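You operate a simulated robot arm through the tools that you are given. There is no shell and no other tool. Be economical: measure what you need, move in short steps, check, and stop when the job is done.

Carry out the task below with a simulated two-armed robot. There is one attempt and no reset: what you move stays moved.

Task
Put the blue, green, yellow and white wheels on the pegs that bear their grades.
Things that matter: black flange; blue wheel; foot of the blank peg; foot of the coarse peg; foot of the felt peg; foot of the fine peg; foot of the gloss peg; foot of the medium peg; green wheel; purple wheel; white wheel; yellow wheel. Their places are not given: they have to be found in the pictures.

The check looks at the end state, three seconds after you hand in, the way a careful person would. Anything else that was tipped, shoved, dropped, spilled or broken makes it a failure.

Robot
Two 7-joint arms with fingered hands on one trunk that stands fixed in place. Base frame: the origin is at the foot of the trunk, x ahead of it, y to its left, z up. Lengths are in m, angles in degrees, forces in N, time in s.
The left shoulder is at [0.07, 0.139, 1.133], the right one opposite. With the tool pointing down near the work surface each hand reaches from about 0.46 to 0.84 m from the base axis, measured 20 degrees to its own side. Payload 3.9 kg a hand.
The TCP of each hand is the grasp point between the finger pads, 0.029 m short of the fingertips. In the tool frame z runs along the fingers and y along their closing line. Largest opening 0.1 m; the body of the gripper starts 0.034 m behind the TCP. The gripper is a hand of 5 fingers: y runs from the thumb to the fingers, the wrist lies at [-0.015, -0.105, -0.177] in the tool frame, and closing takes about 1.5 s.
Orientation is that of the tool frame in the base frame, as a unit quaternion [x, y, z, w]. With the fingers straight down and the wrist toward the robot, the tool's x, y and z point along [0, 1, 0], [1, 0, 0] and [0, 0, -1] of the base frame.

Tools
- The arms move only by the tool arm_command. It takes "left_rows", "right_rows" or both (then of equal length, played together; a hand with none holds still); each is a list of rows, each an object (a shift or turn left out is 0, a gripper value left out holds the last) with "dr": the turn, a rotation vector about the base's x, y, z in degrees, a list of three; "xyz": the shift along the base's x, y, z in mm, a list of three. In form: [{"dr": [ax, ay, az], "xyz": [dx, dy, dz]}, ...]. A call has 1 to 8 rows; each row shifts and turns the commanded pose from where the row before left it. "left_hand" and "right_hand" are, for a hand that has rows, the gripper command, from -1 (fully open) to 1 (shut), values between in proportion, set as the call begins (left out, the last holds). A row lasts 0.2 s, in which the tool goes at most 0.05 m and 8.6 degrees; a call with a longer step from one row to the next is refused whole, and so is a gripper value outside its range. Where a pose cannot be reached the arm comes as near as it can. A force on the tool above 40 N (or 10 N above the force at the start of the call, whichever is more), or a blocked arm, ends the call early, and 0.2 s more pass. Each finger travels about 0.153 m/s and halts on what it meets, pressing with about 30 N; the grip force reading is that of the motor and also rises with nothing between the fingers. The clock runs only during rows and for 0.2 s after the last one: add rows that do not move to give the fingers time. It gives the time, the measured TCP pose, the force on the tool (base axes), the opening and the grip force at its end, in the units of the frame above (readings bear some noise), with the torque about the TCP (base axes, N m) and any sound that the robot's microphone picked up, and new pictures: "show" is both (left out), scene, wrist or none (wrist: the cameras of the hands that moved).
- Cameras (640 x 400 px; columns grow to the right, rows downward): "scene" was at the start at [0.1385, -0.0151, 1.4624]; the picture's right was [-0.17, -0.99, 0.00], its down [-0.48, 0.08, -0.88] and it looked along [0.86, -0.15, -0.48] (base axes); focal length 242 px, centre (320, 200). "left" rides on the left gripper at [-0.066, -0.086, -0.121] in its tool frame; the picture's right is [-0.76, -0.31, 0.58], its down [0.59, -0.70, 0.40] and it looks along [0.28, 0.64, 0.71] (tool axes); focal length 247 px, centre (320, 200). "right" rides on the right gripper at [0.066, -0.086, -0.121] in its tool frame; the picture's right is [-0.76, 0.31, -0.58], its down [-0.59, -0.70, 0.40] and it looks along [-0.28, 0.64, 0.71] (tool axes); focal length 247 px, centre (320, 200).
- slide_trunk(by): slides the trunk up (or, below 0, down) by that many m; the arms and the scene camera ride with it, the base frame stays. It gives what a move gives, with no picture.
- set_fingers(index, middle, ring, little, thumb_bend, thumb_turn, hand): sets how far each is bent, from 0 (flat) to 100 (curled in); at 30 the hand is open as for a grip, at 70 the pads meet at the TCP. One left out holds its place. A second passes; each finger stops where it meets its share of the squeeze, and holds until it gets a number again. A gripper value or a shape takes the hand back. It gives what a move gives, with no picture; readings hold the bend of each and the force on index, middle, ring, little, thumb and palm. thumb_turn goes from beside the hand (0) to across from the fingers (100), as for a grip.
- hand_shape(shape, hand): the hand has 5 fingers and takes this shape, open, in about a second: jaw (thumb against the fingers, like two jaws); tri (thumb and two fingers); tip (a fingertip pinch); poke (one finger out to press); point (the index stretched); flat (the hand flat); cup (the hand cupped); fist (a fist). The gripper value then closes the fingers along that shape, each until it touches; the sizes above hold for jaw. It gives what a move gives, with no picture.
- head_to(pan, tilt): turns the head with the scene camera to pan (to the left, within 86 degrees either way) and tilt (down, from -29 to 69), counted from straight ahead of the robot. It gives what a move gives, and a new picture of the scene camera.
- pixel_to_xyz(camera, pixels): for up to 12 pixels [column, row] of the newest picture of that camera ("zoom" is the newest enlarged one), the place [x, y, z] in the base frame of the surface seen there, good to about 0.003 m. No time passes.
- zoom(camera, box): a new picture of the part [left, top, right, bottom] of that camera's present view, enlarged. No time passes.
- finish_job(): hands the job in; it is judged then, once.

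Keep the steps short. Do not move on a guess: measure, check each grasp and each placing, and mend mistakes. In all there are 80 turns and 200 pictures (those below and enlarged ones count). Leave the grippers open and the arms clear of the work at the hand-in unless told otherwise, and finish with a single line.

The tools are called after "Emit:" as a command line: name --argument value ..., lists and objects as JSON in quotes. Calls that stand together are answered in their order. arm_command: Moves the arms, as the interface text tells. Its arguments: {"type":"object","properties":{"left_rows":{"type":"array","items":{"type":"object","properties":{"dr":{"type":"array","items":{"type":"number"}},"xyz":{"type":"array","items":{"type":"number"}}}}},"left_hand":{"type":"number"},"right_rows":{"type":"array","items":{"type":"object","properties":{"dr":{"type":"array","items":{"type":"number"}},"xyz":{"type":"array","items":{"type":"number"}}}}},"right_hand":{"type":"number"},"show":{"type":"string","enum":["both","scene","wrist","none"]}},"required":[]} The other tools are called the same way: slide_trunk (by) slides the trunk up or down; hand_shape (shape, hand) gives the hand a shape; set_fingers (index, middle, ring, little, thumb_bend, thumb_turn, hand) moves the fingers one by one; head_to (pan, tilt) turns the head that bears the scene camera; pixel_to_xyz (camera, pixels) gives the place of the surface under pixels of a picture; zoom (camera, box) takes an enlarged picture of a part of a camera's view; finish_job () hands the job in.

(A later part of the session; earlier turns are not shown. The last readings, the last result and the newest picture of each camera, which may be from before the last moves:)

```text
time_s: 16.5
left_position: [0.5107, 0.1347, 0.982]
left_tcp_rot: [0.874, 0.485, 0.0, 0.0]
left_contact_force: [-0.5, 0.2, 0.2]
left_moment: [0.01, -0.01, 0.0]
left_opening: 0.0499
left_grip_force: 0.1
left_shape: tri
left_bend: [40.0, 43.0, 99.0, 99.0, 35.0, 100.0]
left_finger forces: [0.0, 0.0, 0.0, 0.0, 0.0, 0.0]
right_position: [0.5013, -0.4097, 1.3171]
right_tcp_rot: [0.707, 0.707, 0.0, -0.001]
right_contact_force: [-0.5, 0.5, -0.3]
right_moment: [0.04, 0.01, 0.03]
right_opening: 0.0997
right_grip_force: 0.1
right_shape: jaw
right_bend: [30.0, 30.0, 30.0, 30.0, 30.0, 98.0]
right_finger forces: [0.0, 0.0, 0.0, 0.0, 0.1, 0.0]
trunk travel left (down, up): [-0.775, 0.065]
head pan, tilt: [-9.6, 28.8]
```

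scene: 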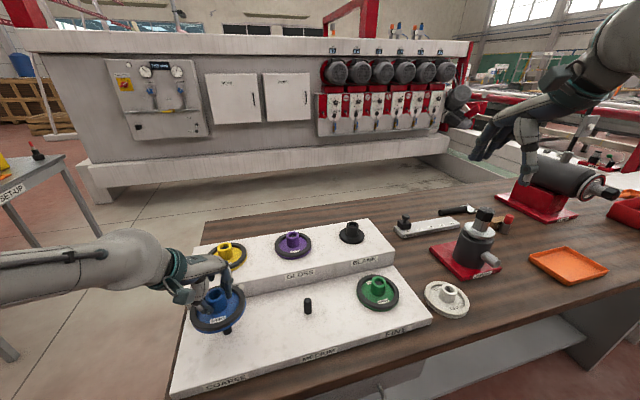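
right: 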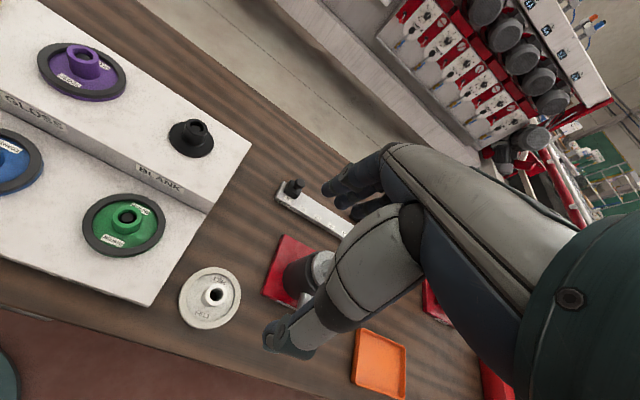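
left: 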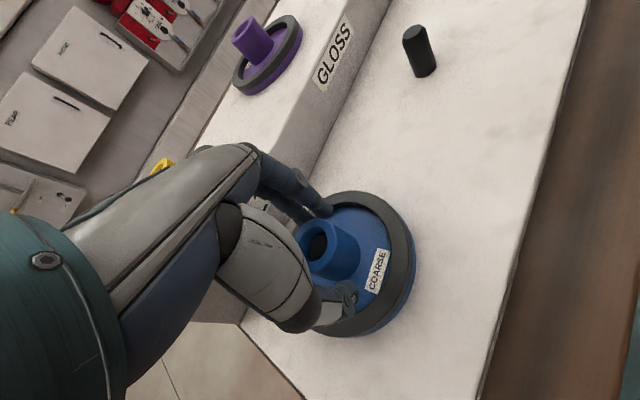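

Blue is released and seated. I'll lift the left hand and park it to the left, and put the right hand in tri shape for green.

Emit:
hand_shape --hand "right" --shape "tri"

Emit:
arm_command --left_rows '[{"xyz": [0, 0, 30]}, {"xyz": [0, 0, 40]}, {"xyz": [0, 0, 40]}, {"xyz": [-10, 30, 30]}, {"xyz": [-10, 40, 20]}, {"xyz": [-10, 40, 0]}, {"xyz": [0, 40, 0]}, {}]' --right_hand 0.0 --right_rows '[{"xyz": [7, 24, -22], "dr": [0, 0, 5]}, {"xyz": [7, 24, -22], "dr": [0, 0, 5]}, {"xyz": [7, 24, -22], "dr": [0, 0, 5]}, {"xyz": [7, 24, -22], "dr": [0, 0, 5]}, {"xyz": [7, 24, -22], "dr": [0, 0, 5]}, {"xyz": [7, 24, -22], "dr": [0, 0, 5]}, {"xyz": [8, 25, -26]}, {}]'

Emit:
zoom --camera "scene" --box '[180, 270, 280, 370]'

```text
time_s: 17.4
left_position: [0.5111, 0.1364, 0.9819]
left_tcp_rot: [0.874, 0.485, 0.001, 0.0]
left_contact_force: [0.1, 0.4, 0.1]
left_moment: [0.01, 0.02, -0.01]
left_opening: 0.0495
left_grip_force: 0.1
left_shape: tri
left_bend: [40.0, 43.0, 99.0, 99.0, 35.0, 100.0]
left_finger forces: [0.0, 0.1, 0.1, 0.0, 0.0, 0.0]
right_position: [0.5008, -0.4086, 1.3183]
right_tcp_rot: [0.707, 0.707, 0.0, -0.001]
right_contact_force: [-0.2, 0.1, -0.1]
right_moment: [0.02, 0.05, -0.05]
right_opening: 0.0998
right_grip_force: 0.1
right_shape: tri
right_bend: [30.0, 30.0, 99.0, 99.0, 30.0, 98.0]
right_finger forces: [0.1, 0.0, 0.1, 0.1, 0.0, 0.1]
trunk travel left (down, up): [-0.775, 0.065]
head pan, tilt: [-9.6, 28.8]
```

```text
time_s: 19.2
left_position: [0.4801, 0.284, 1.1444]
left_tcp_rot: [0.875, 0.485, 0.001, 0.0]
left_contact_force: [0.4, 0.5, -0.2]
left_moment: [-0.02, -0.01, 0.03]
left_opening: 0.05
left_grip_force: 0.2
left_shape: tri
left_bend: [40.0, 43.0, 99.0, 99.0, 35.0, 100.0]
left_finger forces: [0.0, 0.1, 0.1, 0.0, 0.0, 0.0]
right_position: [0.5513, -0.2403, 1.1595]
right_tcp_rot: [0.5, 0.866, 0.0, -0.001]
right_contact_force: [0.9, 0.5, 0.3]
right_moment: [0.0, 0.0, 0.01]
right_opening: 0.0503
right_grip_force: 0.1
right_shape: tri
right_bend: [40.0, 43.0, 99.0, 99.0, 35.0, 100.0]
right_finger forces: [0.0, 0.0, 0.0, 0.0, 0.0, 0.1]
trunk travel left (down, up): [-0.775, 0.065]
head pan, tilt: [-9.6, 28.8]
```

scene: 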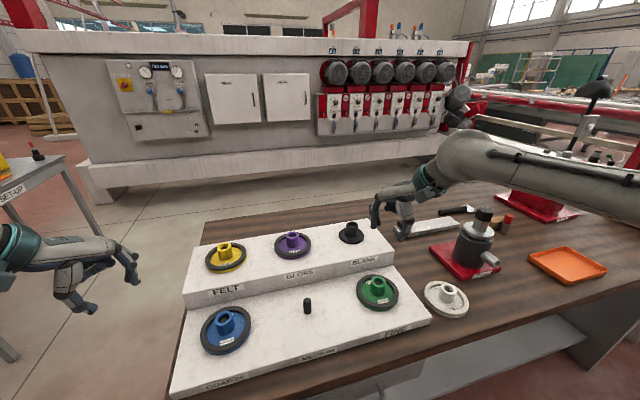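
right: 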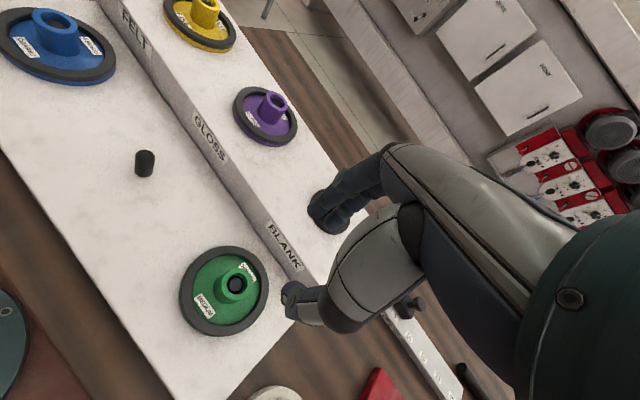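
left: 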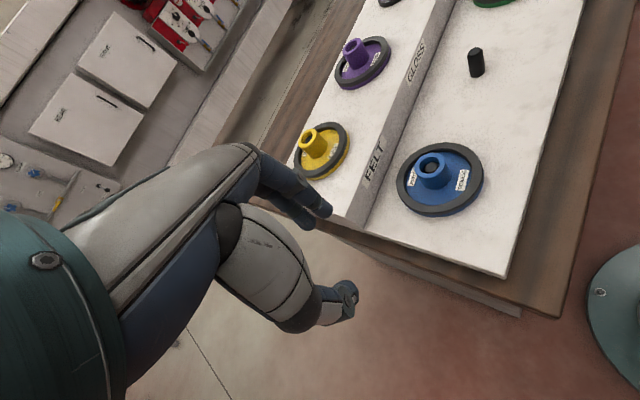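

```text
4.00 times, centred on (230, 320) of scene
```

zoom: 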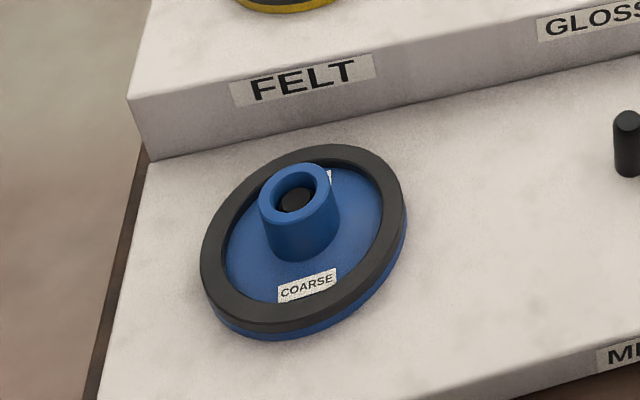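

Blue sits flat on the coarse peg. I'll lower the right hand over green to z about 1.0 and check alignment.

Emit:
arm_command --right_rows '[{"xyz": [0, 0, -40]}, {"xyz": [0, 0, -40]}, {"xyz": [0, 0, -40]}, {"xyz": [0, 0, -20]}, {"xyz": [0, 0, -15]}, {}]' --show "both"

Emit:
zoom --camera "right" --box '[160, 150, 400, 350]'

Emit:
zoom --camera "scene" --box '[330, 230, 430, 330]'

```text
time_s: 20.6
left_position: [0.4804, 0.286, 1.1449]
left_tcp_rot: [0.875, 0.484, 0.001, 0.001]
left_contact_force: [0.2, 0.0, -0.4]
left_moment: [-0.01, -0.02, 0.0]
left_opening: 0.0498
left_grip_force: 0.0
left_shape: tri
left_bend: [40.0, 43.0, 99.0, 99.0, 35.0, 100.0]
left_finger forces: [0.0, 0.1, 0.0, 0.0, 0.1, 0.1]
right_position: [0.552, -0.2387, 1.005]
right_tcp_rot: [0.5, 0.866, 0.0, 0.0]
right_contact_force: [-0.7, -0.3, 0.7]
right_moment: [-0.05, -0.01, 0.04]
right_opening: 0.0504
right_grip_force: 0.2
right_shape: tri
right_bend: [40.0, 43.0, 99.0, 99.0, 35.0, 100.0]
right_finger forces: [0.0, 0.1, 0.2, 0.1, 0.0, 0.0]
trunk travel left (down, up): [-0.775, 0.065]
head pan, tilt: [-9.6, 28.8]
```

scene: 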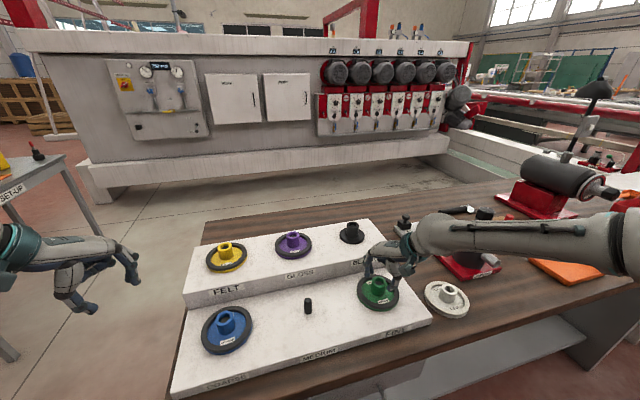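
right: 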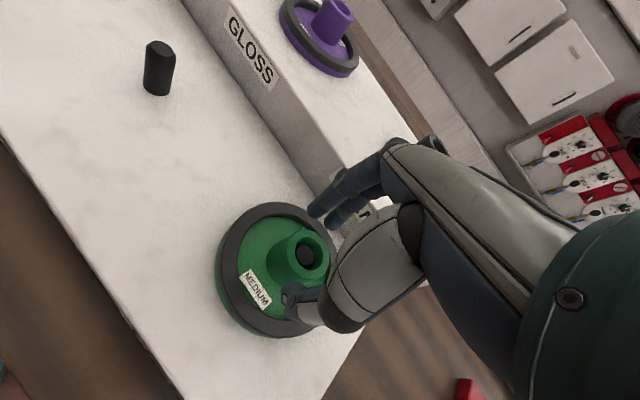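

```text
2.00 times, centred on (280, 250) of right
```

zoom: 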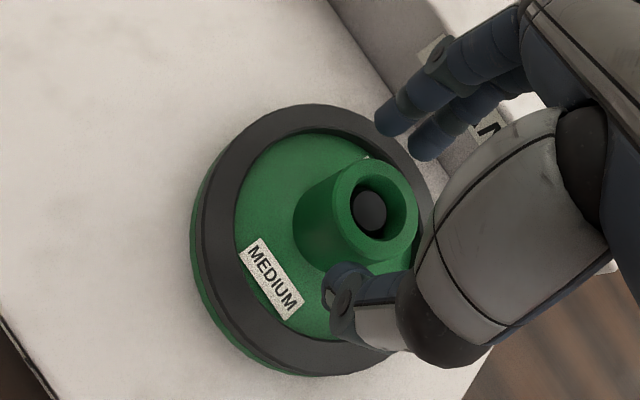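

```text
4.00 times, centred on (380, 280) of scene
```

zoom: 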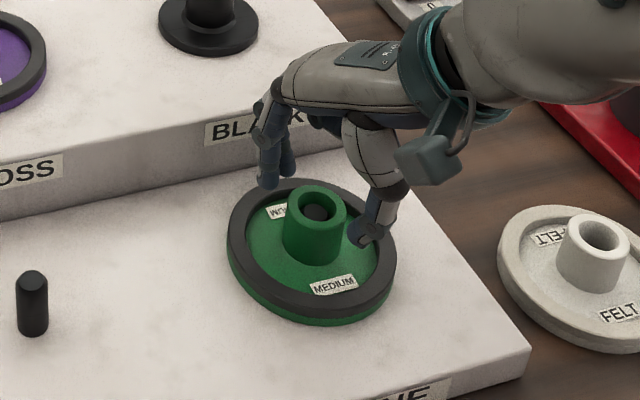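

The hub top at (307,255) matches the predicted (305,253). I'll lower 27 mm and close.

Emit:
arm_command --right_rows '[{"xyz": [0, 0, -9]}, {"xyz": [0, 0, -9]}, {"xyz": [0, 0, -9]}, {}]' --show "none"

Emit:
zoom --camera "right" --box '[160, 150, 400, 350]'

```text
time_s: 21.6
left_position: [0.4814, 0.2862, 1.1441]
left_tcp_rot: [0.875, 0.485, 0.0, 0.001]
left_contact_force: [0.3, -0.1, -0.9]
left_moment: [0.0, 0.01, 0.02]
left_opening: 0.0498
left_grip_force: 0.0
left_shape: tri
left_bend: [40.0, 43.0, 99.0, 99.0, 35.0, 100.0]
left_finger forces: [0.0, 0.0, 0.0, 0.0, 0.1, 0.0]
right_position: [0.5512, -0.2405, 0.9788]
right_tcp_rot: [0.5, 0.866, 0.0, 0.0]
right_contact_force: [0.7, -0.4, -0.2]
right_moment: [0.02, 0.0, -0.01]
right_opening: 0.0505
right_grip_force: 0.1
right_shape: tri
right_bend: [40.0, 43.0, 99.0, 99.0, 35.0, 100.0]
right_finger forces: [0.0, 0.0, 0.0, 0.0, 0.1, 0.0]
trunk travel left (down, up): [-0.775, 0.065]
head pan, tilt: [-9.6, 28.8]
```

```text
2.00 times, centred on (280, 250) of right
```

zoom: 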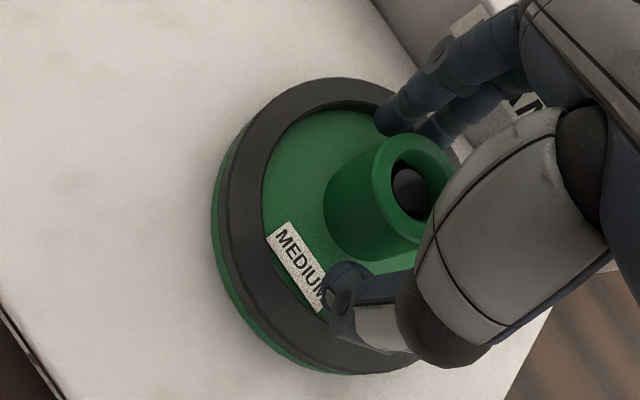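

No contact yet and the fingers straddle the hub. Closing, then lifting if the grip is good.

Emit:
arm_command --right_hand 0.7 --right_rows '[{}, {}, {}, {}, {}, {}]' --show "none"

Emit:
arm_command --right_rows '[{"xyz": [0, 0, 10]}, {"xyz": [0, 0, 14]}, {"xyz": [0, 0, 14]}, {"xyz": [0, 0, 14]}, {"xyz": [0, 0, 14]}, {"xyz": [0, 0, 14]}, {}]' --show "wrist"

Emit:
zoom --camera "scene" --box '[330, 220, 430, 320]'

```text
time_s: 23.0
left_position: [0.4814, 0.2875, 1.1434]
left_tcp_rot: [0.874, 0.485, -0.001, 0.0]
left_contact_force: [0.1, 1.1, 0.3]
left_moment: [0.02, 0.0, -0.01]
left_opening: 0.0502
left_grip_force: 0.0
left_shape: tri
left_bend: [40.0, 43.0, 99.0, 99.0, 35.0, 100.0]
left_finger forces: [0.0, 0.0, 0.1, 0.0, 0.0, 0.0]
right_position: [0.5504, -0.2389, 0.9794]
right_tcp_rot: [0.5, 0.866, 0.0, 0.0]
right_contact_force: [1.6, 1.4, 0.9]
right_moment: [0.05, -0.02, 0.03]
right_opening: 0.0267
right_grip_force: 30.0
right_shape: tri
right_bend: [53.0, 52.0, 100.0, 100.0, 50.0, 100.0]
right_finger forces: [16.3, 15.1, 0.1, 0.0, 29.0, 0.0]
trunk travel left (down, up): [-0.775, 0.065]
head pan, tilt: [-9.6, 28.8]
```

```text
time_s: 24.6
left_position: [0.4821, 0.2857, 1.1453]
left_tcp_rot: [0.875, 0.485, 0.0, 0.0]
left_contact_force: [-1.0, 0.4, 0.7]
left_moment: [0.03, 0.0, -0.02]
left_opening: 0.05
left_grip_force: 0.2
left_shape: tri
left_bend: [40.0, 43.0, 99.0, 99.0, 35.0, 100.0]
left_finger forces: [0.1, 0.0, 0.0, 0.0, 0.0, 0.1]
right_position: [0.5519, -0.2401, 1.0604]
right_tcp_rot: [0.5, 0.866, 0.0, -0.001]
right_contact_force: [0.2, -0.2, -3.6]
right_moment: [0.02, -0.01, 0.0]
right_opening: 0.0263
right_grip_force: 29.6
right_shape: tri
right_bend: [53.0, 52.0, 100.0, 100.0, 50.0, 100.0]
right_finger forces: [15.8, 14.3, 0.1, 0.0, 30.0, 0.1]
trunk travel left (down, up): [-0.775, 0.065]
head pan, tilt: [-9.6, 28.8]
```

right: 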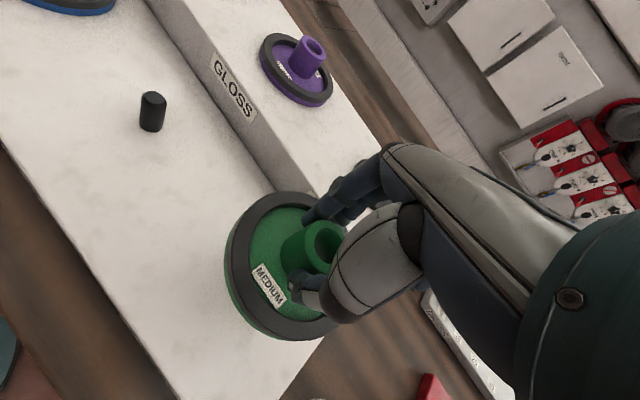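

```text
4.00 times, centred on (380, 270) of scene
```

zoom: 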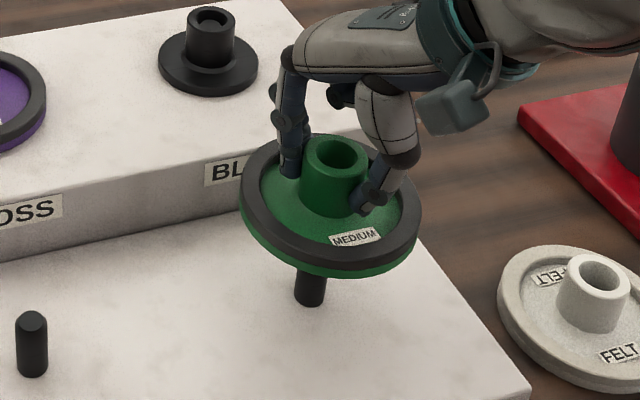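

Green is held level. I'll carry it by (-20.5, +189) mm to over the medium peg at (0.532, -0.052).

Emit:
arm_command --right_rows '[{"xyz": [-3, 27, 0]}, {"xyz": [-3, 27, 0]}, {"xyz": [-3, 27, 0]}, {"xyz": [-3, 27, 0]}, {"xyz": [-3, 27, 0]}, {"xyz": [-3, 27, 0]}, {"xyz": [-2.5, 27, 0]}, {}]' --show "wrist"

Emit:
zoom --camera "scene" --box '[260, 230, 360, 330]'

```text
time_s: 26.4
left_position: [0.4821, 0.2856, 1.1445]
left_tcp_rot: [0.875, 0.485, 0.0, 0.001]
left_contact_force: [0.1, -0.2, -0.1]
left_moment: [-0.01, 0.03, -0.03]
left_opening: 0.0499
left_grip_force: 0.1
left_shape: tri
left_bend: [40.0, 43.0, 99.0, 99.0, 35.0, 100.0]
left_finger forces: [0.1, 0.0, 0.1, 0.0, 0.0, 0.0]
right_position: [0.531, -0.0519, 1.0582]
right_tcp_rot: [0.5, 0.866, 0.001, -0.001]
right_contact_force: [-0.1, -0.3, -3.3]
right_moment: [-0.01, -0.01, 0.01]
right_opening: 0.0262
right_grip_force: 29.6
right_shape: tri
right_bend: [53.0, 52.0, 100.0, 100.0, 50.0, 100.0]
right_finger forces: [15.7, 14.2, 0.1, 0.0, 29.9, 0.0]
trunk travel left (down, up): [-0.775, 0.065]
head pan, tilt: [-9.6, 28.8]
```

right: 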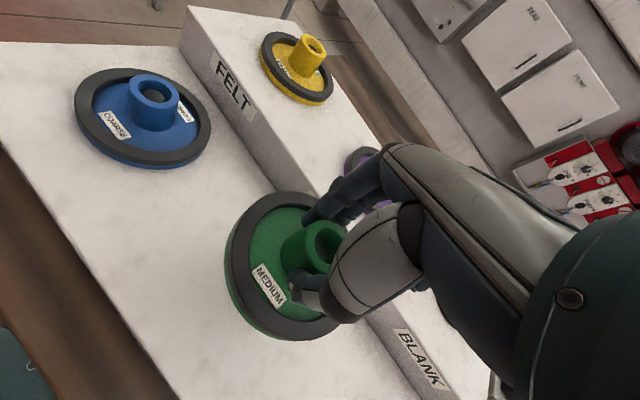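

```text
4.00 times, centred on (310, 280) of scene
```

zoom: 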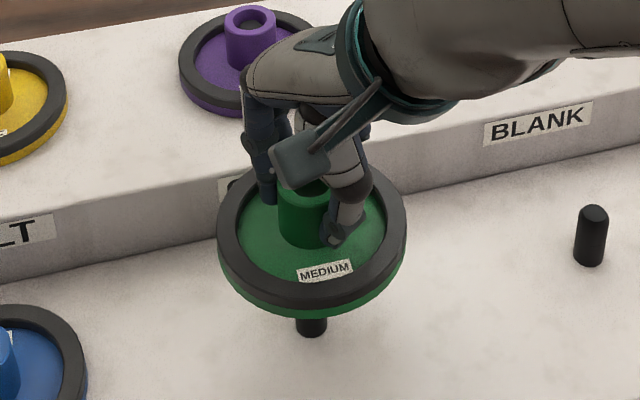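

Emit:
pixel_to_xyz --camera "zoom" --pixels '[[224, 240], [399, 232], [290, 290], [340, 285], [311, 328], [590, 213], [583, 214], [603, 214], [588, 240], [312, 185]]'

Emit:
pixel_to_xyz --camera "right" --pixels '[[240, 250], [265, 205], [255, 305], [320, 330], [310, 240], [326, 226]]'

```text
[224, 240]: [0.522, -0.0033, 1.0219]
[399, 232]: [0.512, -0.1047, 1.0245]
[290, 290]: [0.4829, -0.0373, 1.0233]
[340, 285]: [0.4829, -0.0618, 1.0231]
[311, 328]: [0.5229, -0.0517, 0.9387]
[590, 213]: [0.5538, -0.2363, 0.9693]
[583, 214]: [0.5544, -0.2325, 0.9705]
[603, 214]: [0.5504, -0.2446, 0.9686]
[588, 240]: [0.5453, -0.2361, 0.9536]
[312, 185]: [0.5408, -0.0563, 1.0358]
```

```text
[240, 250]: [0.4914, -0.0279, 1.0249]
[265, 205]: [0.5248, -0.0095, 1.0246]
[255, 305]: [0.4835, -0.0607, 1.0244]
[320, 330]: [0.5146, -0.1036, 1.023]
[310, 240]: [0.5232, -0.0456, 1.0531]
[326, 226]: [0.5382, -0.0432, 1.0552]
```

The green wheel is centred at about (0.532, -0.053) and the peg is at -0.0515. I'll nudge +1 mm in y and lower 79 mm.

Emit:
arm_command --right_rows '[{"xyz": [0, 1, -12]}, {"xyz": [0, 0, -12]}, {"xyz": [0, 0, -12]}, {"xyz": [0, 0, -12]}, {"xyz": [0, 0, -12]}, {"xyz": [0, 0, -12]}, {"xyz": [0, 0, -6]}, {}]' --show "wrist"

Emit:
zoom --camera "scene" --box '[260, 240, 360, 340]'

```text
time_s: 28.2
left_position: [0.4805, 0.2859, 1.144]
left_tcp_rot: [0.875, 0.484, 0.0, 0.0]
left_contact_force: [-0.9, 0.2, -0.5]
left_moment: [0.0, -0.02, 0.0]
left_opening: 0.0499
left_grip_force: 0.1
left_shape: tri
left_bend: [40.0, 43.0, 99.0, 99.0, 35.0, 100.0]
left_finger forces: [0.0, 0.0, 0.1, 0.1, 0.0, 0.0]
right_position: [0.5299, -0.0503, 0.9797]
right_tcp_rot: [0.5, 0.866, 0.0, 0.0]
right_contact_force: [0.8, -0.2, -2.8]
right_moment: [0.01, 0.0, -0.05]
right_opening: 0.0264
right_grip_force: 30.1
right_shape: tri
right_bend: [53.0, 52.0, 100.0, 100.0, 50.0, 100.0]
right_finger forces: [16.0, 14.3, 0.0, 0.0, 29.7, 0.1]
trunk travel left (down, up): [-0.775, 0.065]
head pan, tilt: [-9.6, 28.8]
```

right: 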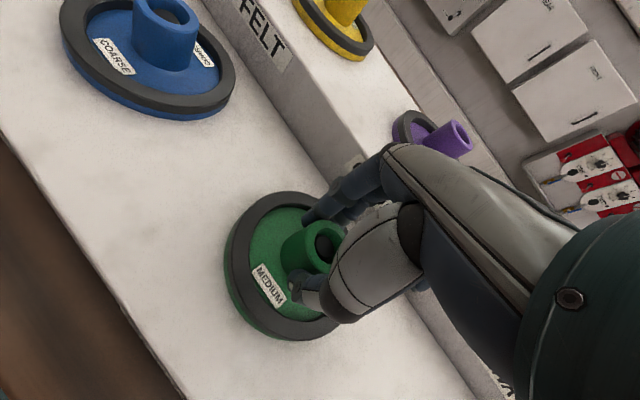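

```text
4.00 times, centred on (310, 290) of scene
```

zoom: 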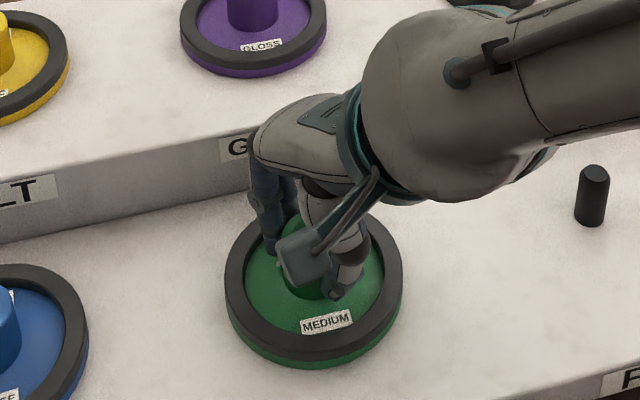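

The peg is in the bore with little force. I'll lower 1.5 mm, open, and rise slightly.

Emit:
arm_command --right_rows '[{"xyz": [0, 0, -1.5]}, {}]' --show "none"

Emit:
arm_command --right_hand 0.0 --right_rows '[{}, {}, {}, {}, {"xyz": [0, 0, 4]}, {}]' --show "none"

Emit:
arm_command --right_rows '[{"xyz": [0, 0, 30]}, {"xyz": [0, 0, 40]}, {"xyz": [0, 0, 40]}, {"xyz": [0, -30, 35]}, {"xyz": [0, -48, 0]}, {"xyz": [0, -48, 0]}, {"xyz": [0, -48, 0]}, {"xyz": [0, -48, 0]}]' --left_rows '[{}, {}, {"xyz": [35, -20, 0]}, {"xyz": [36, -22, 0]}, {"xyz": [36, -22, 0]}, {"xyz": [36, -22, 0]}, {"xyz": [36, -22, 0]}, {"xyz": [36, -22, 0]}]' --show "both"

Emit:
zoom --camera "scene" --box '[260, 260, 360, 360]'

```text
time_s: 28.8
left_position: [0.4818, 0.287, 1.144]
left_tcp_rot: [0.875, 0.485, 0.001, -0.001]
left_contact_force: [-0.2, -0.1, 0.6]
left_moment: [0.02, 0.02, -0.01]
left_opening: 0.0502
left_grip_force: 0.1
left_shape: tri
left_bend: [40.0, 43.0, 99.0, 99.0, 35.0, 100.0]
left_finger forces: [0.1, 0.1, 0.1, 0.0, 0.1, 0.1]
right_position: [0.5312, -0.0495, 0.9781]
right_tcp_rot: [0.499, 0.866, 0.0, 0.0]
right_contact_force: [1.6, 0.4, -0.1]
right_moment: [0.03, -0.02, -0.03]
right_opening: 0.0266
right_grip_force: 30.1
right_shape: tri
right_bend: [53.0, 52.0, 100.0, 100.0, 50.0, 100.0]
right_finger forces: [16.2, 14.7, 0.1, 0.1, 30.0, 0.0]
trunk travel left (down, up): [-0.775, 0.065]
head pan, tilt: [-9.6, 28.8]
```

```text
time_s: 30.2
left_position: [0.4816, 0.2867, 1.1443]
left_tcp_rot: [0.875, 0.485, 0.0, 0.0]
left_contact_force: [-0.2, 0.3, 0.0]
left_moment: [0.01, -0.01, 0.0]
left_opening: 0.0499
left_grip_force: 0.1
left_shape: tri
left_bend: [40.0, 43.0, 99.0, 99.0, 35.0, 100.0]
left_finger forces: [0.0, 0.0, 0.0, 0.1, 0.1, 0.0]
right_position: [0.5303, -0.0494, 0.9838]
right_tcp_rot: [0.499, 0.866, -0.001, 0.001]
right_contact_force: [-0.4, 0.1, 0.0]
right_moment: [0.01, 0.01, 0.0]
right_opening: 0.0498
right_grip_force: 0.1
right_shape: tri
right_bend: [40.0, 43.0, 99.0, 99.0, 35.0, 100.0]
right_finger forces: [0.0, 0.0, 0.1, 0.0, 0.1, 0.0]
trunk travel left (down, up): [-0.775, 0.065]
head pan, tilt: [-9.6, 28.8]
```

```text
time_s: 32.0
left_position: [0.6986, 0.1507, 1.1406]
left_tcp_rot: [0.874, 0.485, 0.0, -0.001]
left_contact_force: [0.7, -0.1, 0.2]
left_moment: [0.03, 0.0, -0.03]
left_opening: 0.0498
left_grip_force: 0.1
left_shape: tri
left_bend: [40.0, 43.0, 99.0, 99.0, 35.0, 100.0]
left_finger forces: [0.1, 0.0, 0.0, 0.0, 0.0, 0.0]
right_position: [0.5326, -0.2763, 1.1249]
right_tcp_rot: [0.5, 0.866, 0.001, -0.002]
right_contact_force: [-0.1, -0.9, -0.2]
right_moment: [0.04, 0.01, 0.0]
right_opening: 0.0499
right_grip_force: 0.1
right_shape: tri
right_bend: [40.0, 43.0, 99.0, 99.0, 35.0, 100.0]
right_finger forces: [0.0, 0.0, 0.0, 0.1, 0.0, 0.0]
trunk travel left (down, up): [-0.775, 0.065]
head pan, tilt: [-9.6, 28.8]
```

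scene: 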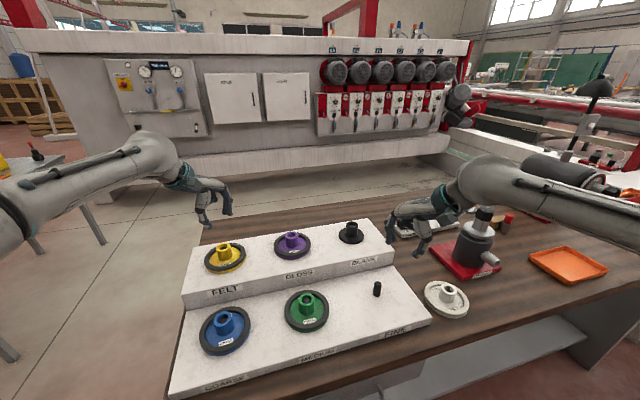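
right: 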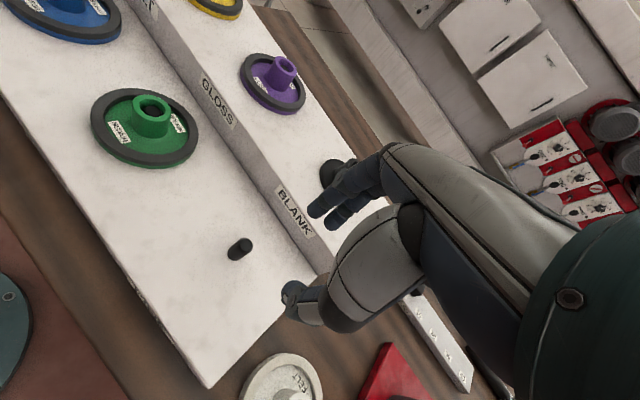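
left: 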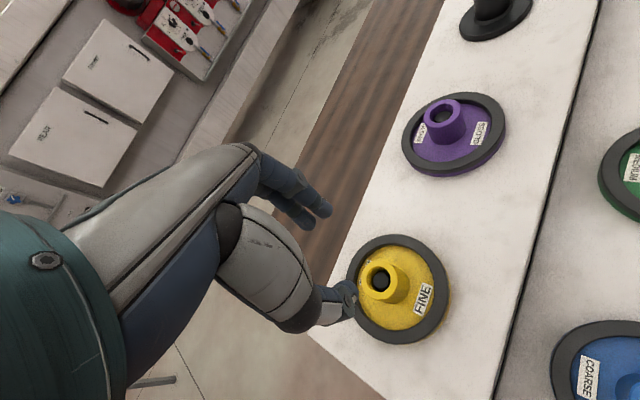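

```text
4.00 times, centred on (310, 310) of scene
```

zoom: 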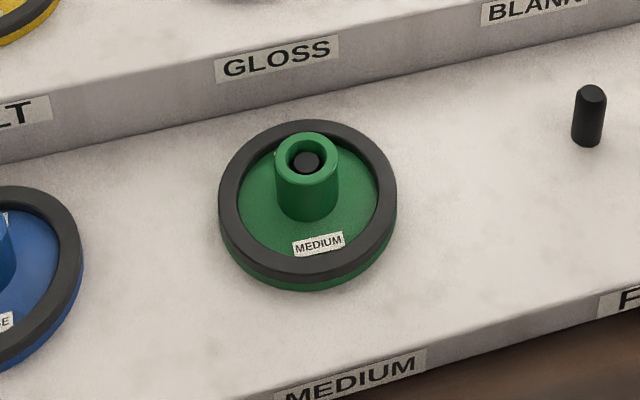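

Green is seated on the medium peg. Yellow's hub at (382,277) matches the predicted axis (381,275). I'll lower the left hand to 25 mm above grasp height.

Emit:
arm_command --left_rows '[{}, {"xyz": [0, 0, -30]}, {"xyz": [0, 0, -30]}, {"xyz": [0, 0, -25]}, {}]' --right_rows '[{"xyz": [0, -30, 10]}, {"xyz": [0, -30, 10]}, {"xyz": [0, -30, 10]}, {"xyz": [0, -30, 10]}, {"xyz": [0, -30, 10]}]' --show "scene"

Emit:
zoom --camera "left" --box '[200, 150, 520, 350]'

```text
time_s: 33.2
left_position: [0.6957, 0.1552, 1.0571]
left_tcp_rot: [0.874, 0.485, -0.001, -0.001]
left_contact_force: [1.0, 0.1, -0.8]
left_moment: [-0.02, 0.02, 0.03]
left_opening: 0.0501
left_grip_force: 0.1
left_shape: tri
left_bend: [40.0, 43.0, 99.0, 99.0, 35.0, 100.0]
left_finger forces: [0.0, 0.1, 0.0, 0.0, 0.0, 0.0]
right_position: [0.5301, -0.4212, 1.1774]
right_tcp_rot: [0.498, 0.867, 0.0, -0.001]
right_contact_force: [-0.2, -0.5, 0.7]
right_moment: [0.0, 0.03, 0.0]
right_opening: 0.0499
right_grip_force: 0.1
right_shape: tri
right_bend: [40.0, 43.0, 99.0, 99.0, 35.0, 100.0]
right_finger forces: [0.0, 0.1, 0.0, 0.0, 0.0, 0.1]
trunk travel left (down, up): [-0.775, 0.065]
head pan, tilt: [-9.6, 28.8]
```

scene: 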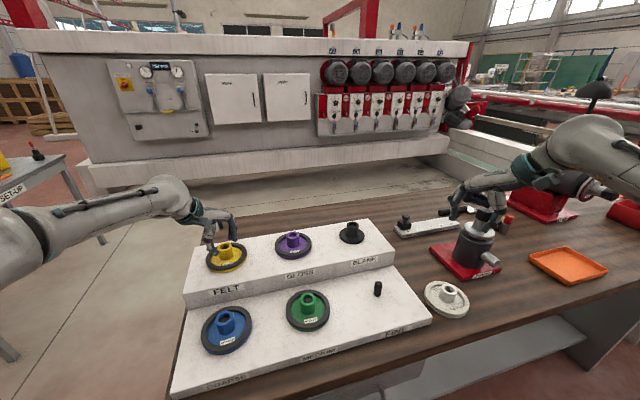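

```text
2.00 times, centred on (360, 250) of left
```

zoom: 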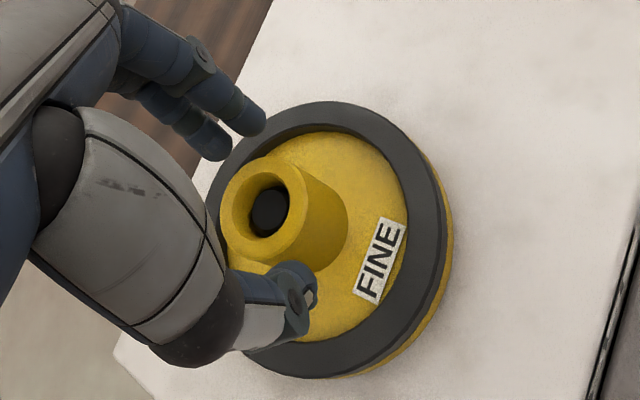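

The view matches the earlier good grasps. I'll lower 24 mm and close on the yellow hub.

Emit:
arm_command --left_rows '[{"xyz": [0, 0, -8]}, {"xyz": [0, 0, -8]}, {"xyz": [0, 0, -8]}, {}]' --show "none"

Emit:
arm_command --left_hand 0.7 --left_rows '[{}, {}, {}, {}, {}, {}]' --show "none"

Emit:
zoom --camera "left" --box '[200, 150, 520, 350]'

```text
time_s: 34.2
left_position: [0.696, 0.154, 1.0337]
left_tcp_rot: [0.874, 0.485, -0.001, 0.0]
left_contact_force: [0.6, -0.2, -0.9]
left_moment: [0.0, 0.01, 0.02]
left_opening: 0.05
left_grip_force: 0.0
left_shape: tri
left_bend: [40.0, 43.0, 99.0, 99.0, 35.0, 100.0]
left_finger forces: [0.0, 0.0, 0.0, 0.1, 0.1, 0.0]
right_position: [0.5297, -0.4213, 1.1771]
right_tcp_rot: [0.5, 0.866, 0.0, 0.0]
right_contact_force: [0.7, -0.2, -0.3]
right_moment: [0.0, 0.02, 0.02]
right_opening: 0.0501
right_grip_force: 0.0
right_shape: tri
right_bend: [40.0, 43.0, 99.0, 99.0, 35.0, 100.0]
right_finger forces: [0.1, 0.0, 0.2, 0.1, 0.0, 0.1]
trunk travel left (down, up): [-0.775, 0.065]
head pan, tilt: [-9.6, 28.8]
```

```text
time_s: 35.6
left_position: [0.6964, 0.1546, 1.0332]
left_tcp_rot: [0.874, 0.485, 0.0, 0.0]
left_contact_force: [-0.1, -1.2, -0.1]
left_moment: [-0.02, 0.0, 0.01]
left_opening: 0.0307
left_grip_force: 30.5
left_shape: tri
left_bend: [75.0, 52.0, 100.0, 100.0, 44.0, 100.0]
left_finger forces: [11.2, 14.6, 0.0, 0.1, 26.5, 0.0]
right_position: [0.5308, -0.4211, 1.1783]
right_tcp_rot: [0.5, 0.866, 0.0, 0.0]
right_contact_force: [0.3, 0.3, 0.3]
right_moment: [-0.02, -0.01, -0.03]
right_opening: 0.0499
right_grip_force: 0.2
right_shape: tri
right_bend: [40.0, 43.0, 99.0, 99.0, 35.0, 100.0]
right_finger forces: [0.1, 0.0, 0.1, 0.0, 0.0, 0.0]
trunk travel left (down, up): [-0.775, 0.065]
head pan, tilt: [-9.6, 28.8]
```

```text
2.00 times, centred on (360, 250) of left
```

zoom: 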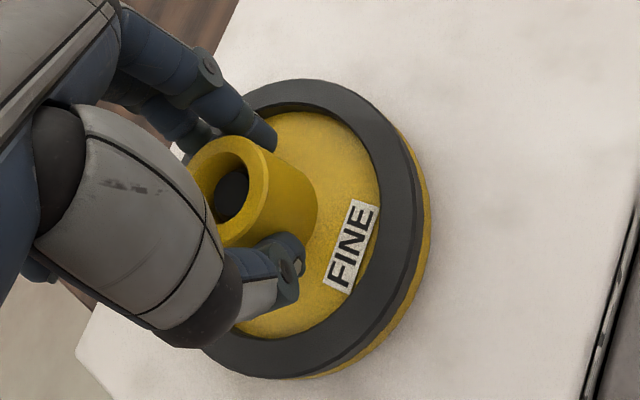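

The index bent to 75 while the middle stopped at 52, so it may have slipped past the hub. I'll look before lifting.

Emit:
zoom --camera "scene" --box '[180, 210, 270, 280]'

Emit:
zoom --camera "left" --box '[270, 190, 390, 265]'

```text
5.71 times, centred on (225, 245) of scene
```

zoom: 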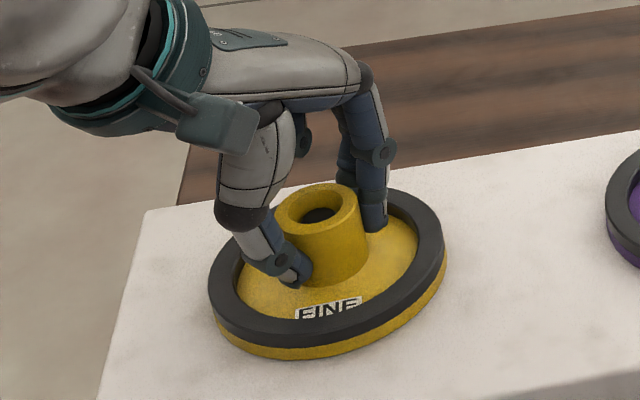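

```text
5.33 times, centred on (330, 228) of left
```

zoom: 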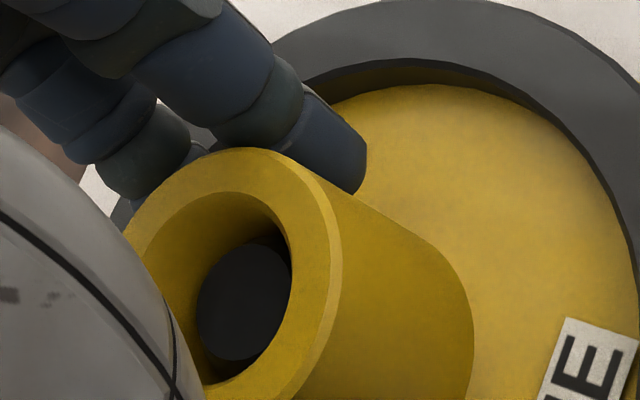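

The near finger sits at the hub's edge, so the hand is a few mm off sideways. I'll reopen, shift (+1.5, +2.5) mm, and close again.

Emit:
arm_command --left_hand 0.0 --left_rows '[{}, {}, {}, {}, {"xyz": [1.5, 2.5, 0]}, {}]' --show "none"

Emit:
arm_command --left_hand 0.7 --left_rows '[{}, {}, {}, {}, {}, {}]' --show "none"

Emit:
zoom --camera "left" --box '[270, 190, 390, 265]'

```text
time_s: 37.0
left_position: [0.6962, 0.1569, 1.0334]
left_tcp_rot: [0.874, 0.485, -0.001, 0.001]
left_contact_force: [-0.3, -0.7, -0.6]
left_moment: [0.01, -0.03, 0.01]
left_opening: 0.0495
left_grip_force: 0.0
left_shape: tri
left_bend: [40.0, 43.0, 99.0, 99.0, 35.0, 100.0]
left_finger forces: [0.0, 0.0, 0.0, 0.1, 0.0, 0.0]
right_position: [0.5306, -0.421, 1.1775]
right_tcp_rot: [0.5, 0.866, 0.0, 0.0]
right_contact_force: [0.2, 0.3, -0.1]
right_moment: [0.01, 0.01, 0.02]
right_opening: 0.0499
right_grip_force: 0.1
right_shape: tri
right_bend: [40.0, 43.0, 99.0, 99.0, 35.0, 100.0]
right_finger forces: [0.0, 0.0, 0.0, 0.1, 0.0, 0.1]
trunk travel left (down, up): [-0.775, 0.065]
head pan, tilt: [-9.6, 28.8]
```

```text
time_s: 38.4
left_position: [0.6975, 0.156, 1.0345]
left_tcp_rot: [0.875, 0.485, 0.0, 0.0]
left_contact_force: [0.0, -1.6, -1.0]
left_moment: [-0.08, -0.01, -0.01]
left_opening: 0.0261
left_grip_force: 30.0
left_shape: tri
left_bend: [52.0, 54.0, 100.0, 100.0, 50.0, 100.0]
left_finger forces: [14.0, 14.6, 0.0, 0.0, 28.8, 0.0]
right_position: [0.531, -0.4223, 1.1768]
right_tcp_rot: [0.5, 0.866, 0.0, 0.0]
right_contact_force: [0.4, -0.5, 0.3]
right_moment: [-0.03, -0.01, 0.01]
right_opening: 0.0499
right_grip_force: 0.0
right_shape: tri
right_bend: [40.0, 43.0, 99.0, 99.0, 35.0, 100.0]
right_finger forces: [0.0, 0.1, 0.0, 0.1, 0.1, 0.1]
trunk travel left (down, up): [-0.775, 0.065]
head pan, tilt: [-9.6, 28.8]
```

```text
5.33 times, centred on (330, 228) of left
```

zoom: 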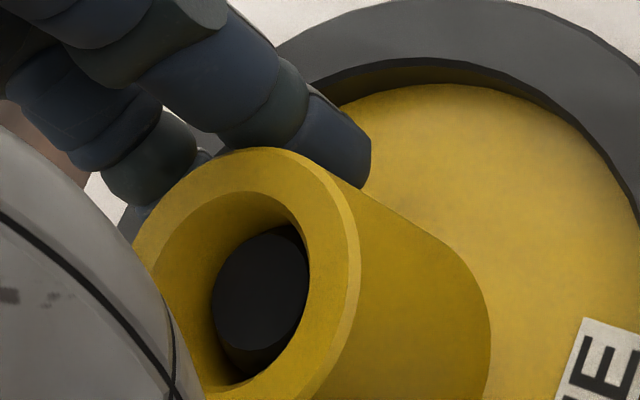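

Grip is now even (14, 15 and 29 N). I'll lift yellow 90 mm and move the right hand up and further right for room.

Emit:
arm_command --left_rows '[{"xyz": [0, 0, 10]}, {"xyz": [0, 0, 16]}, {"xyz": [0, 0, 16]}, {"xyz": [0, 0, 16]}, {"xyz": [0, 0, 16]}, {"xyz": [0, 0, 16]}, {}]' --right_rows '[{"xyz": [0, -25, 15]}, {"xyz": [0, -25, 15]}, {"xyz": [0, -25, 15]}, {"xyz": [0, -25, 15]}, {"xyz": [0, -25, 15]}, {"xyz": [0, -25, 15]}, {}]' --show "both"

Emit:
zoom --camera "scene" --box '[180, 190, 280, 270]'

```text
time_s: 40.0
left_position: [0.6979, 0.1574, 1.1228]
left_tcp_rot: [0.875, 0.485, 0.0, 0.0]
left_contact_force: [-0.8, 0.5, -3.4]
left_moment: [-0.01, 0.02, -0.03]
left_opening: 0.0256
left_grip_force: 30.2
left_shape: tri
left_bend: [52.0, 54.0, 100.0, 100.0, 50.0, 100.0]
left_finger forces: [13.0, 14.8, 0.0, 0.0, 28.3, 0.0]
right_position: [0.5258, -0.5549, 1.251]
right_tcp_rot: [0.499, 0.867, 0.0, 0.0]
right_contact_force: [0.0, -0.3, 0.1]
right_moment: [0.01, -0.01, -0.01]
right_opening: 0.0501
right_grip_force: 0.0
right_shape: tri
right_bend: [40.0, 43.0, 99.0, 99.0, 35.0, 100.0]
right_finger forces: [0.0, 0.0, 0.0, 0.1, 0.0, 0.0]
right hand out of reach, approached as far as the arm can: row 6
trunk travel left (down, up): [-0.775, 0.065]
head pan, tilt: [-9.6, 28.8]
```

scene: 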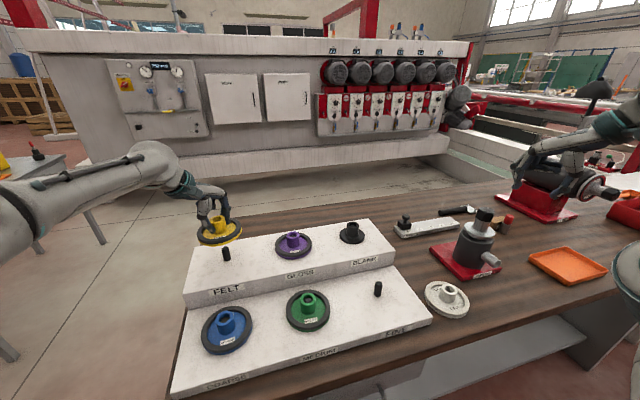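
right: 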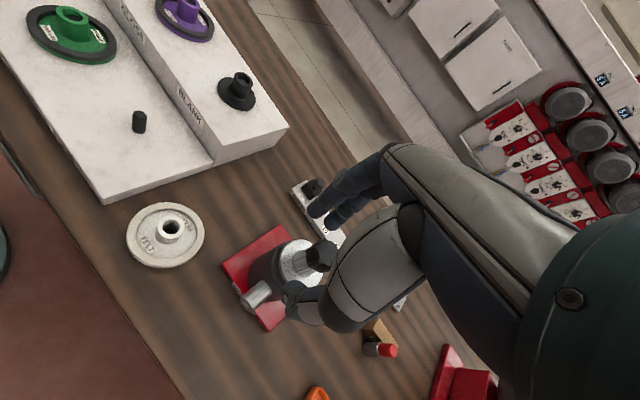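
left: 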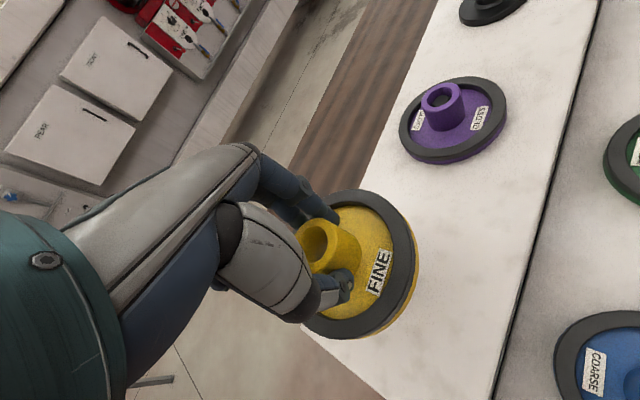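

```text
5.00 times, centred on (230, 230) of scene
```

zoom: 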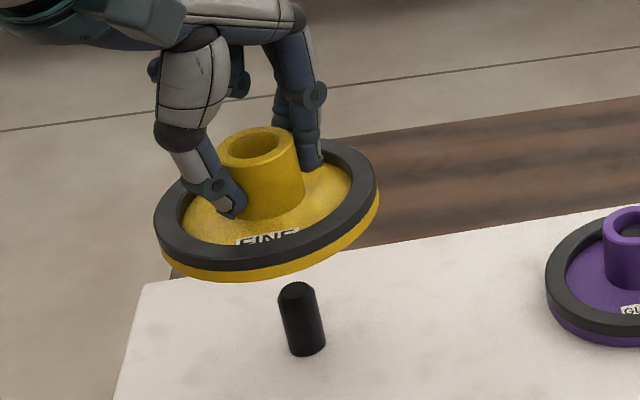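

Yellow is off its peg. I'll measure the felt peg while it's exposed, then carry yellow toward the fine peg, turning the wrist gradually to ease the cross reach.

Emit:
pixel_to_xyz --camera "zoom" --pixels '[[296, 292], [284, 294], [310, 290], [302, 320], [305, 345]]'

Emit:
arm_command --left_rows '[{"xyz": [-16, -44, 0], "dr": [0, 0, -2.5]}, {"xyz": [-16, -44, 0], "dr": [0, 0, -2.5]}, {"xyz": [-16, -44, 0], "dr": [0, 0, -2.5]}, {"xyz": [-16, -44, 0], "dr": [0, 0, -2.5]}, {"xyz": [-16, -44, 0], "dr": [0, 0, -2.5]}, {"xyz": [-16, -44, 0], "dr": [0, 0, -2.5]}, {"xyz": [-16, -44, 0], "dr": [0, 0, -2.5]}, {}]' --show "scene"

```text
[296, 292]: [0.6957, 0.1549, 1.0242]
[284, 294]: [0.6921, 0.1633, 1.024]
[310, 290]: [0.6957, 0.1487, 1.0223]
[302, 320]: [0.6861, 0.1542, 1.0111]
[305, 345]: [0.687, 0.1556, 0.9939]
```

```text
time_s: 41.8
left_position: [0.5874, -0.15, 1.1235]
left_tcp_rot: [0.938, 0.346, 0.0, 0.0]
left_contact_force: [0.9, 0.4, -3.5]
left_moment: [0.02, 0.01, -0.01]
left_opening: 0.0258
left_grip_force: 30.2
left_shape: tri
left_bend: [53.0, 54.0, 100.0, 100.0, 50.0, 100.0]
left_finger forces: [13.2, 15.4, 0.0, 0.0, 28.1, 0.1]
right_position: [0.5274, -0.5544, 1.2509]
right_tcp_rot: [0.498, 0.867, -0.001, -0.001]
right_contact_force: [0.5, 0.2, 1.6]
right_moment: [-0.04, 0.04, 0.03]
right_opening: 0.05
right_grip_force: 0.1
right_shape: tri
right_bend: [40.0, 43.0, 99.0, 99.0, 35.0, 100.0]
right_finger forces: [0.0, 0.0, 0.0, 0.0, 0.0, 0.0]
trunk travel left (down, up): [-0.775, 0.065]
head pan, tilt: [-9.6, 28.8]
```

scene: 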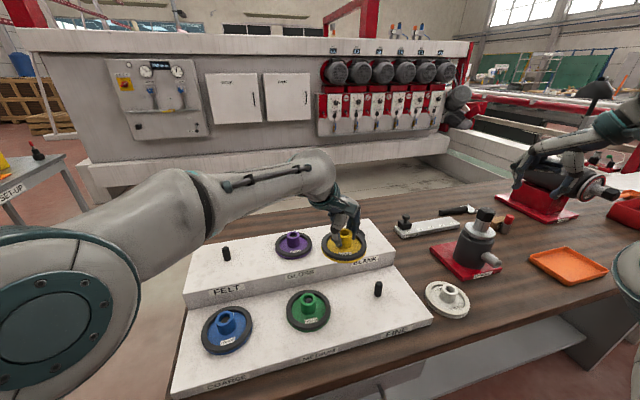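

Tracking well. I'll continue to above the fine peg at (0.553, -0.2385) and come down to z about 1.065.

Emit:
arm_command --left_rows '[{"xyz": [-12, -30, 0], "dr": [0, 0, -3]}, {"xyz": [-12, -30, 0], "dr": [0, 0, -3]}, {"xyz": [-10, -28, 0], "dr": [0, 0, -3]}, {"xyz": [0, 0, -20]}, {"xyz": [0, 0, -20]}, {"xyz": [0, 0, -18]}, {}]' --show "both"

Emit:
zoom --camera "scene" --box '[330, 220, 430, 320]'

```text
time_s: 43.4
left_position: [0.5572, -0.2326, 1.0693]
left_tcp_rot: [0.961, 0.278, -0.003, 0.004]
left_contact_force: [0.5, -0.1, -3.9]
left_moment: [0.0, -0.02, 0.01]
left_opening: 0.0258
left_grip_force: 29.6
left_shape: tri
left_bend: [53.0, 54.0, 100.0, 100.0, 50.0, 100.0]
left_finger forces: [13.3, 15.3, 0.0, 0.0, 27.7, 0.1]
right_position: [0.5261, -0.5547, 1.2506]
right_tcp_rot: [0.501, 0.866, 0.0, 0.0]
right_contact_force: [0.3, -0.4, 0.4]
right_moment: [-0.03, -0.01, 0.01]
right_opening: 0.0498
right_grip_force: 0.1
right_shape: tri
right_bend: [40.0, 43.0, 99.0, 99.0, 35.0, 100.0]
right_finger forces: [0.0, 0.1, 0.1, 0.1, 0.0, 0.0]
trunk travel left (down, up): [-0.775, 0.065]
head pan, tilt: [-9.6, 28.8]
```

scene: 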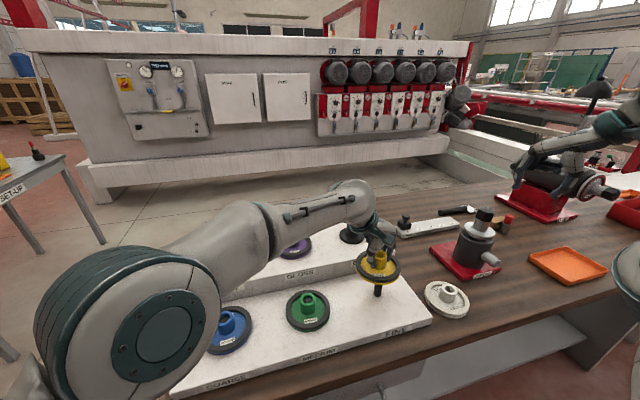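
left: 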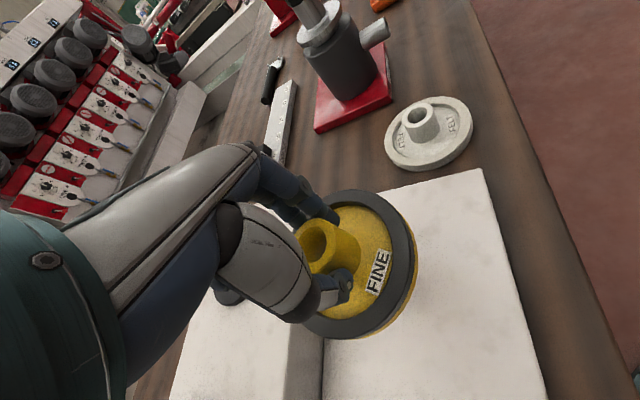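

```text
4.00 times, centred on (380, 270) of scene
```

zoom: 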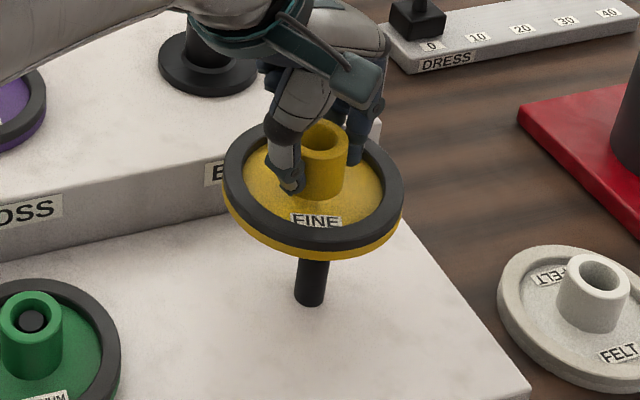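

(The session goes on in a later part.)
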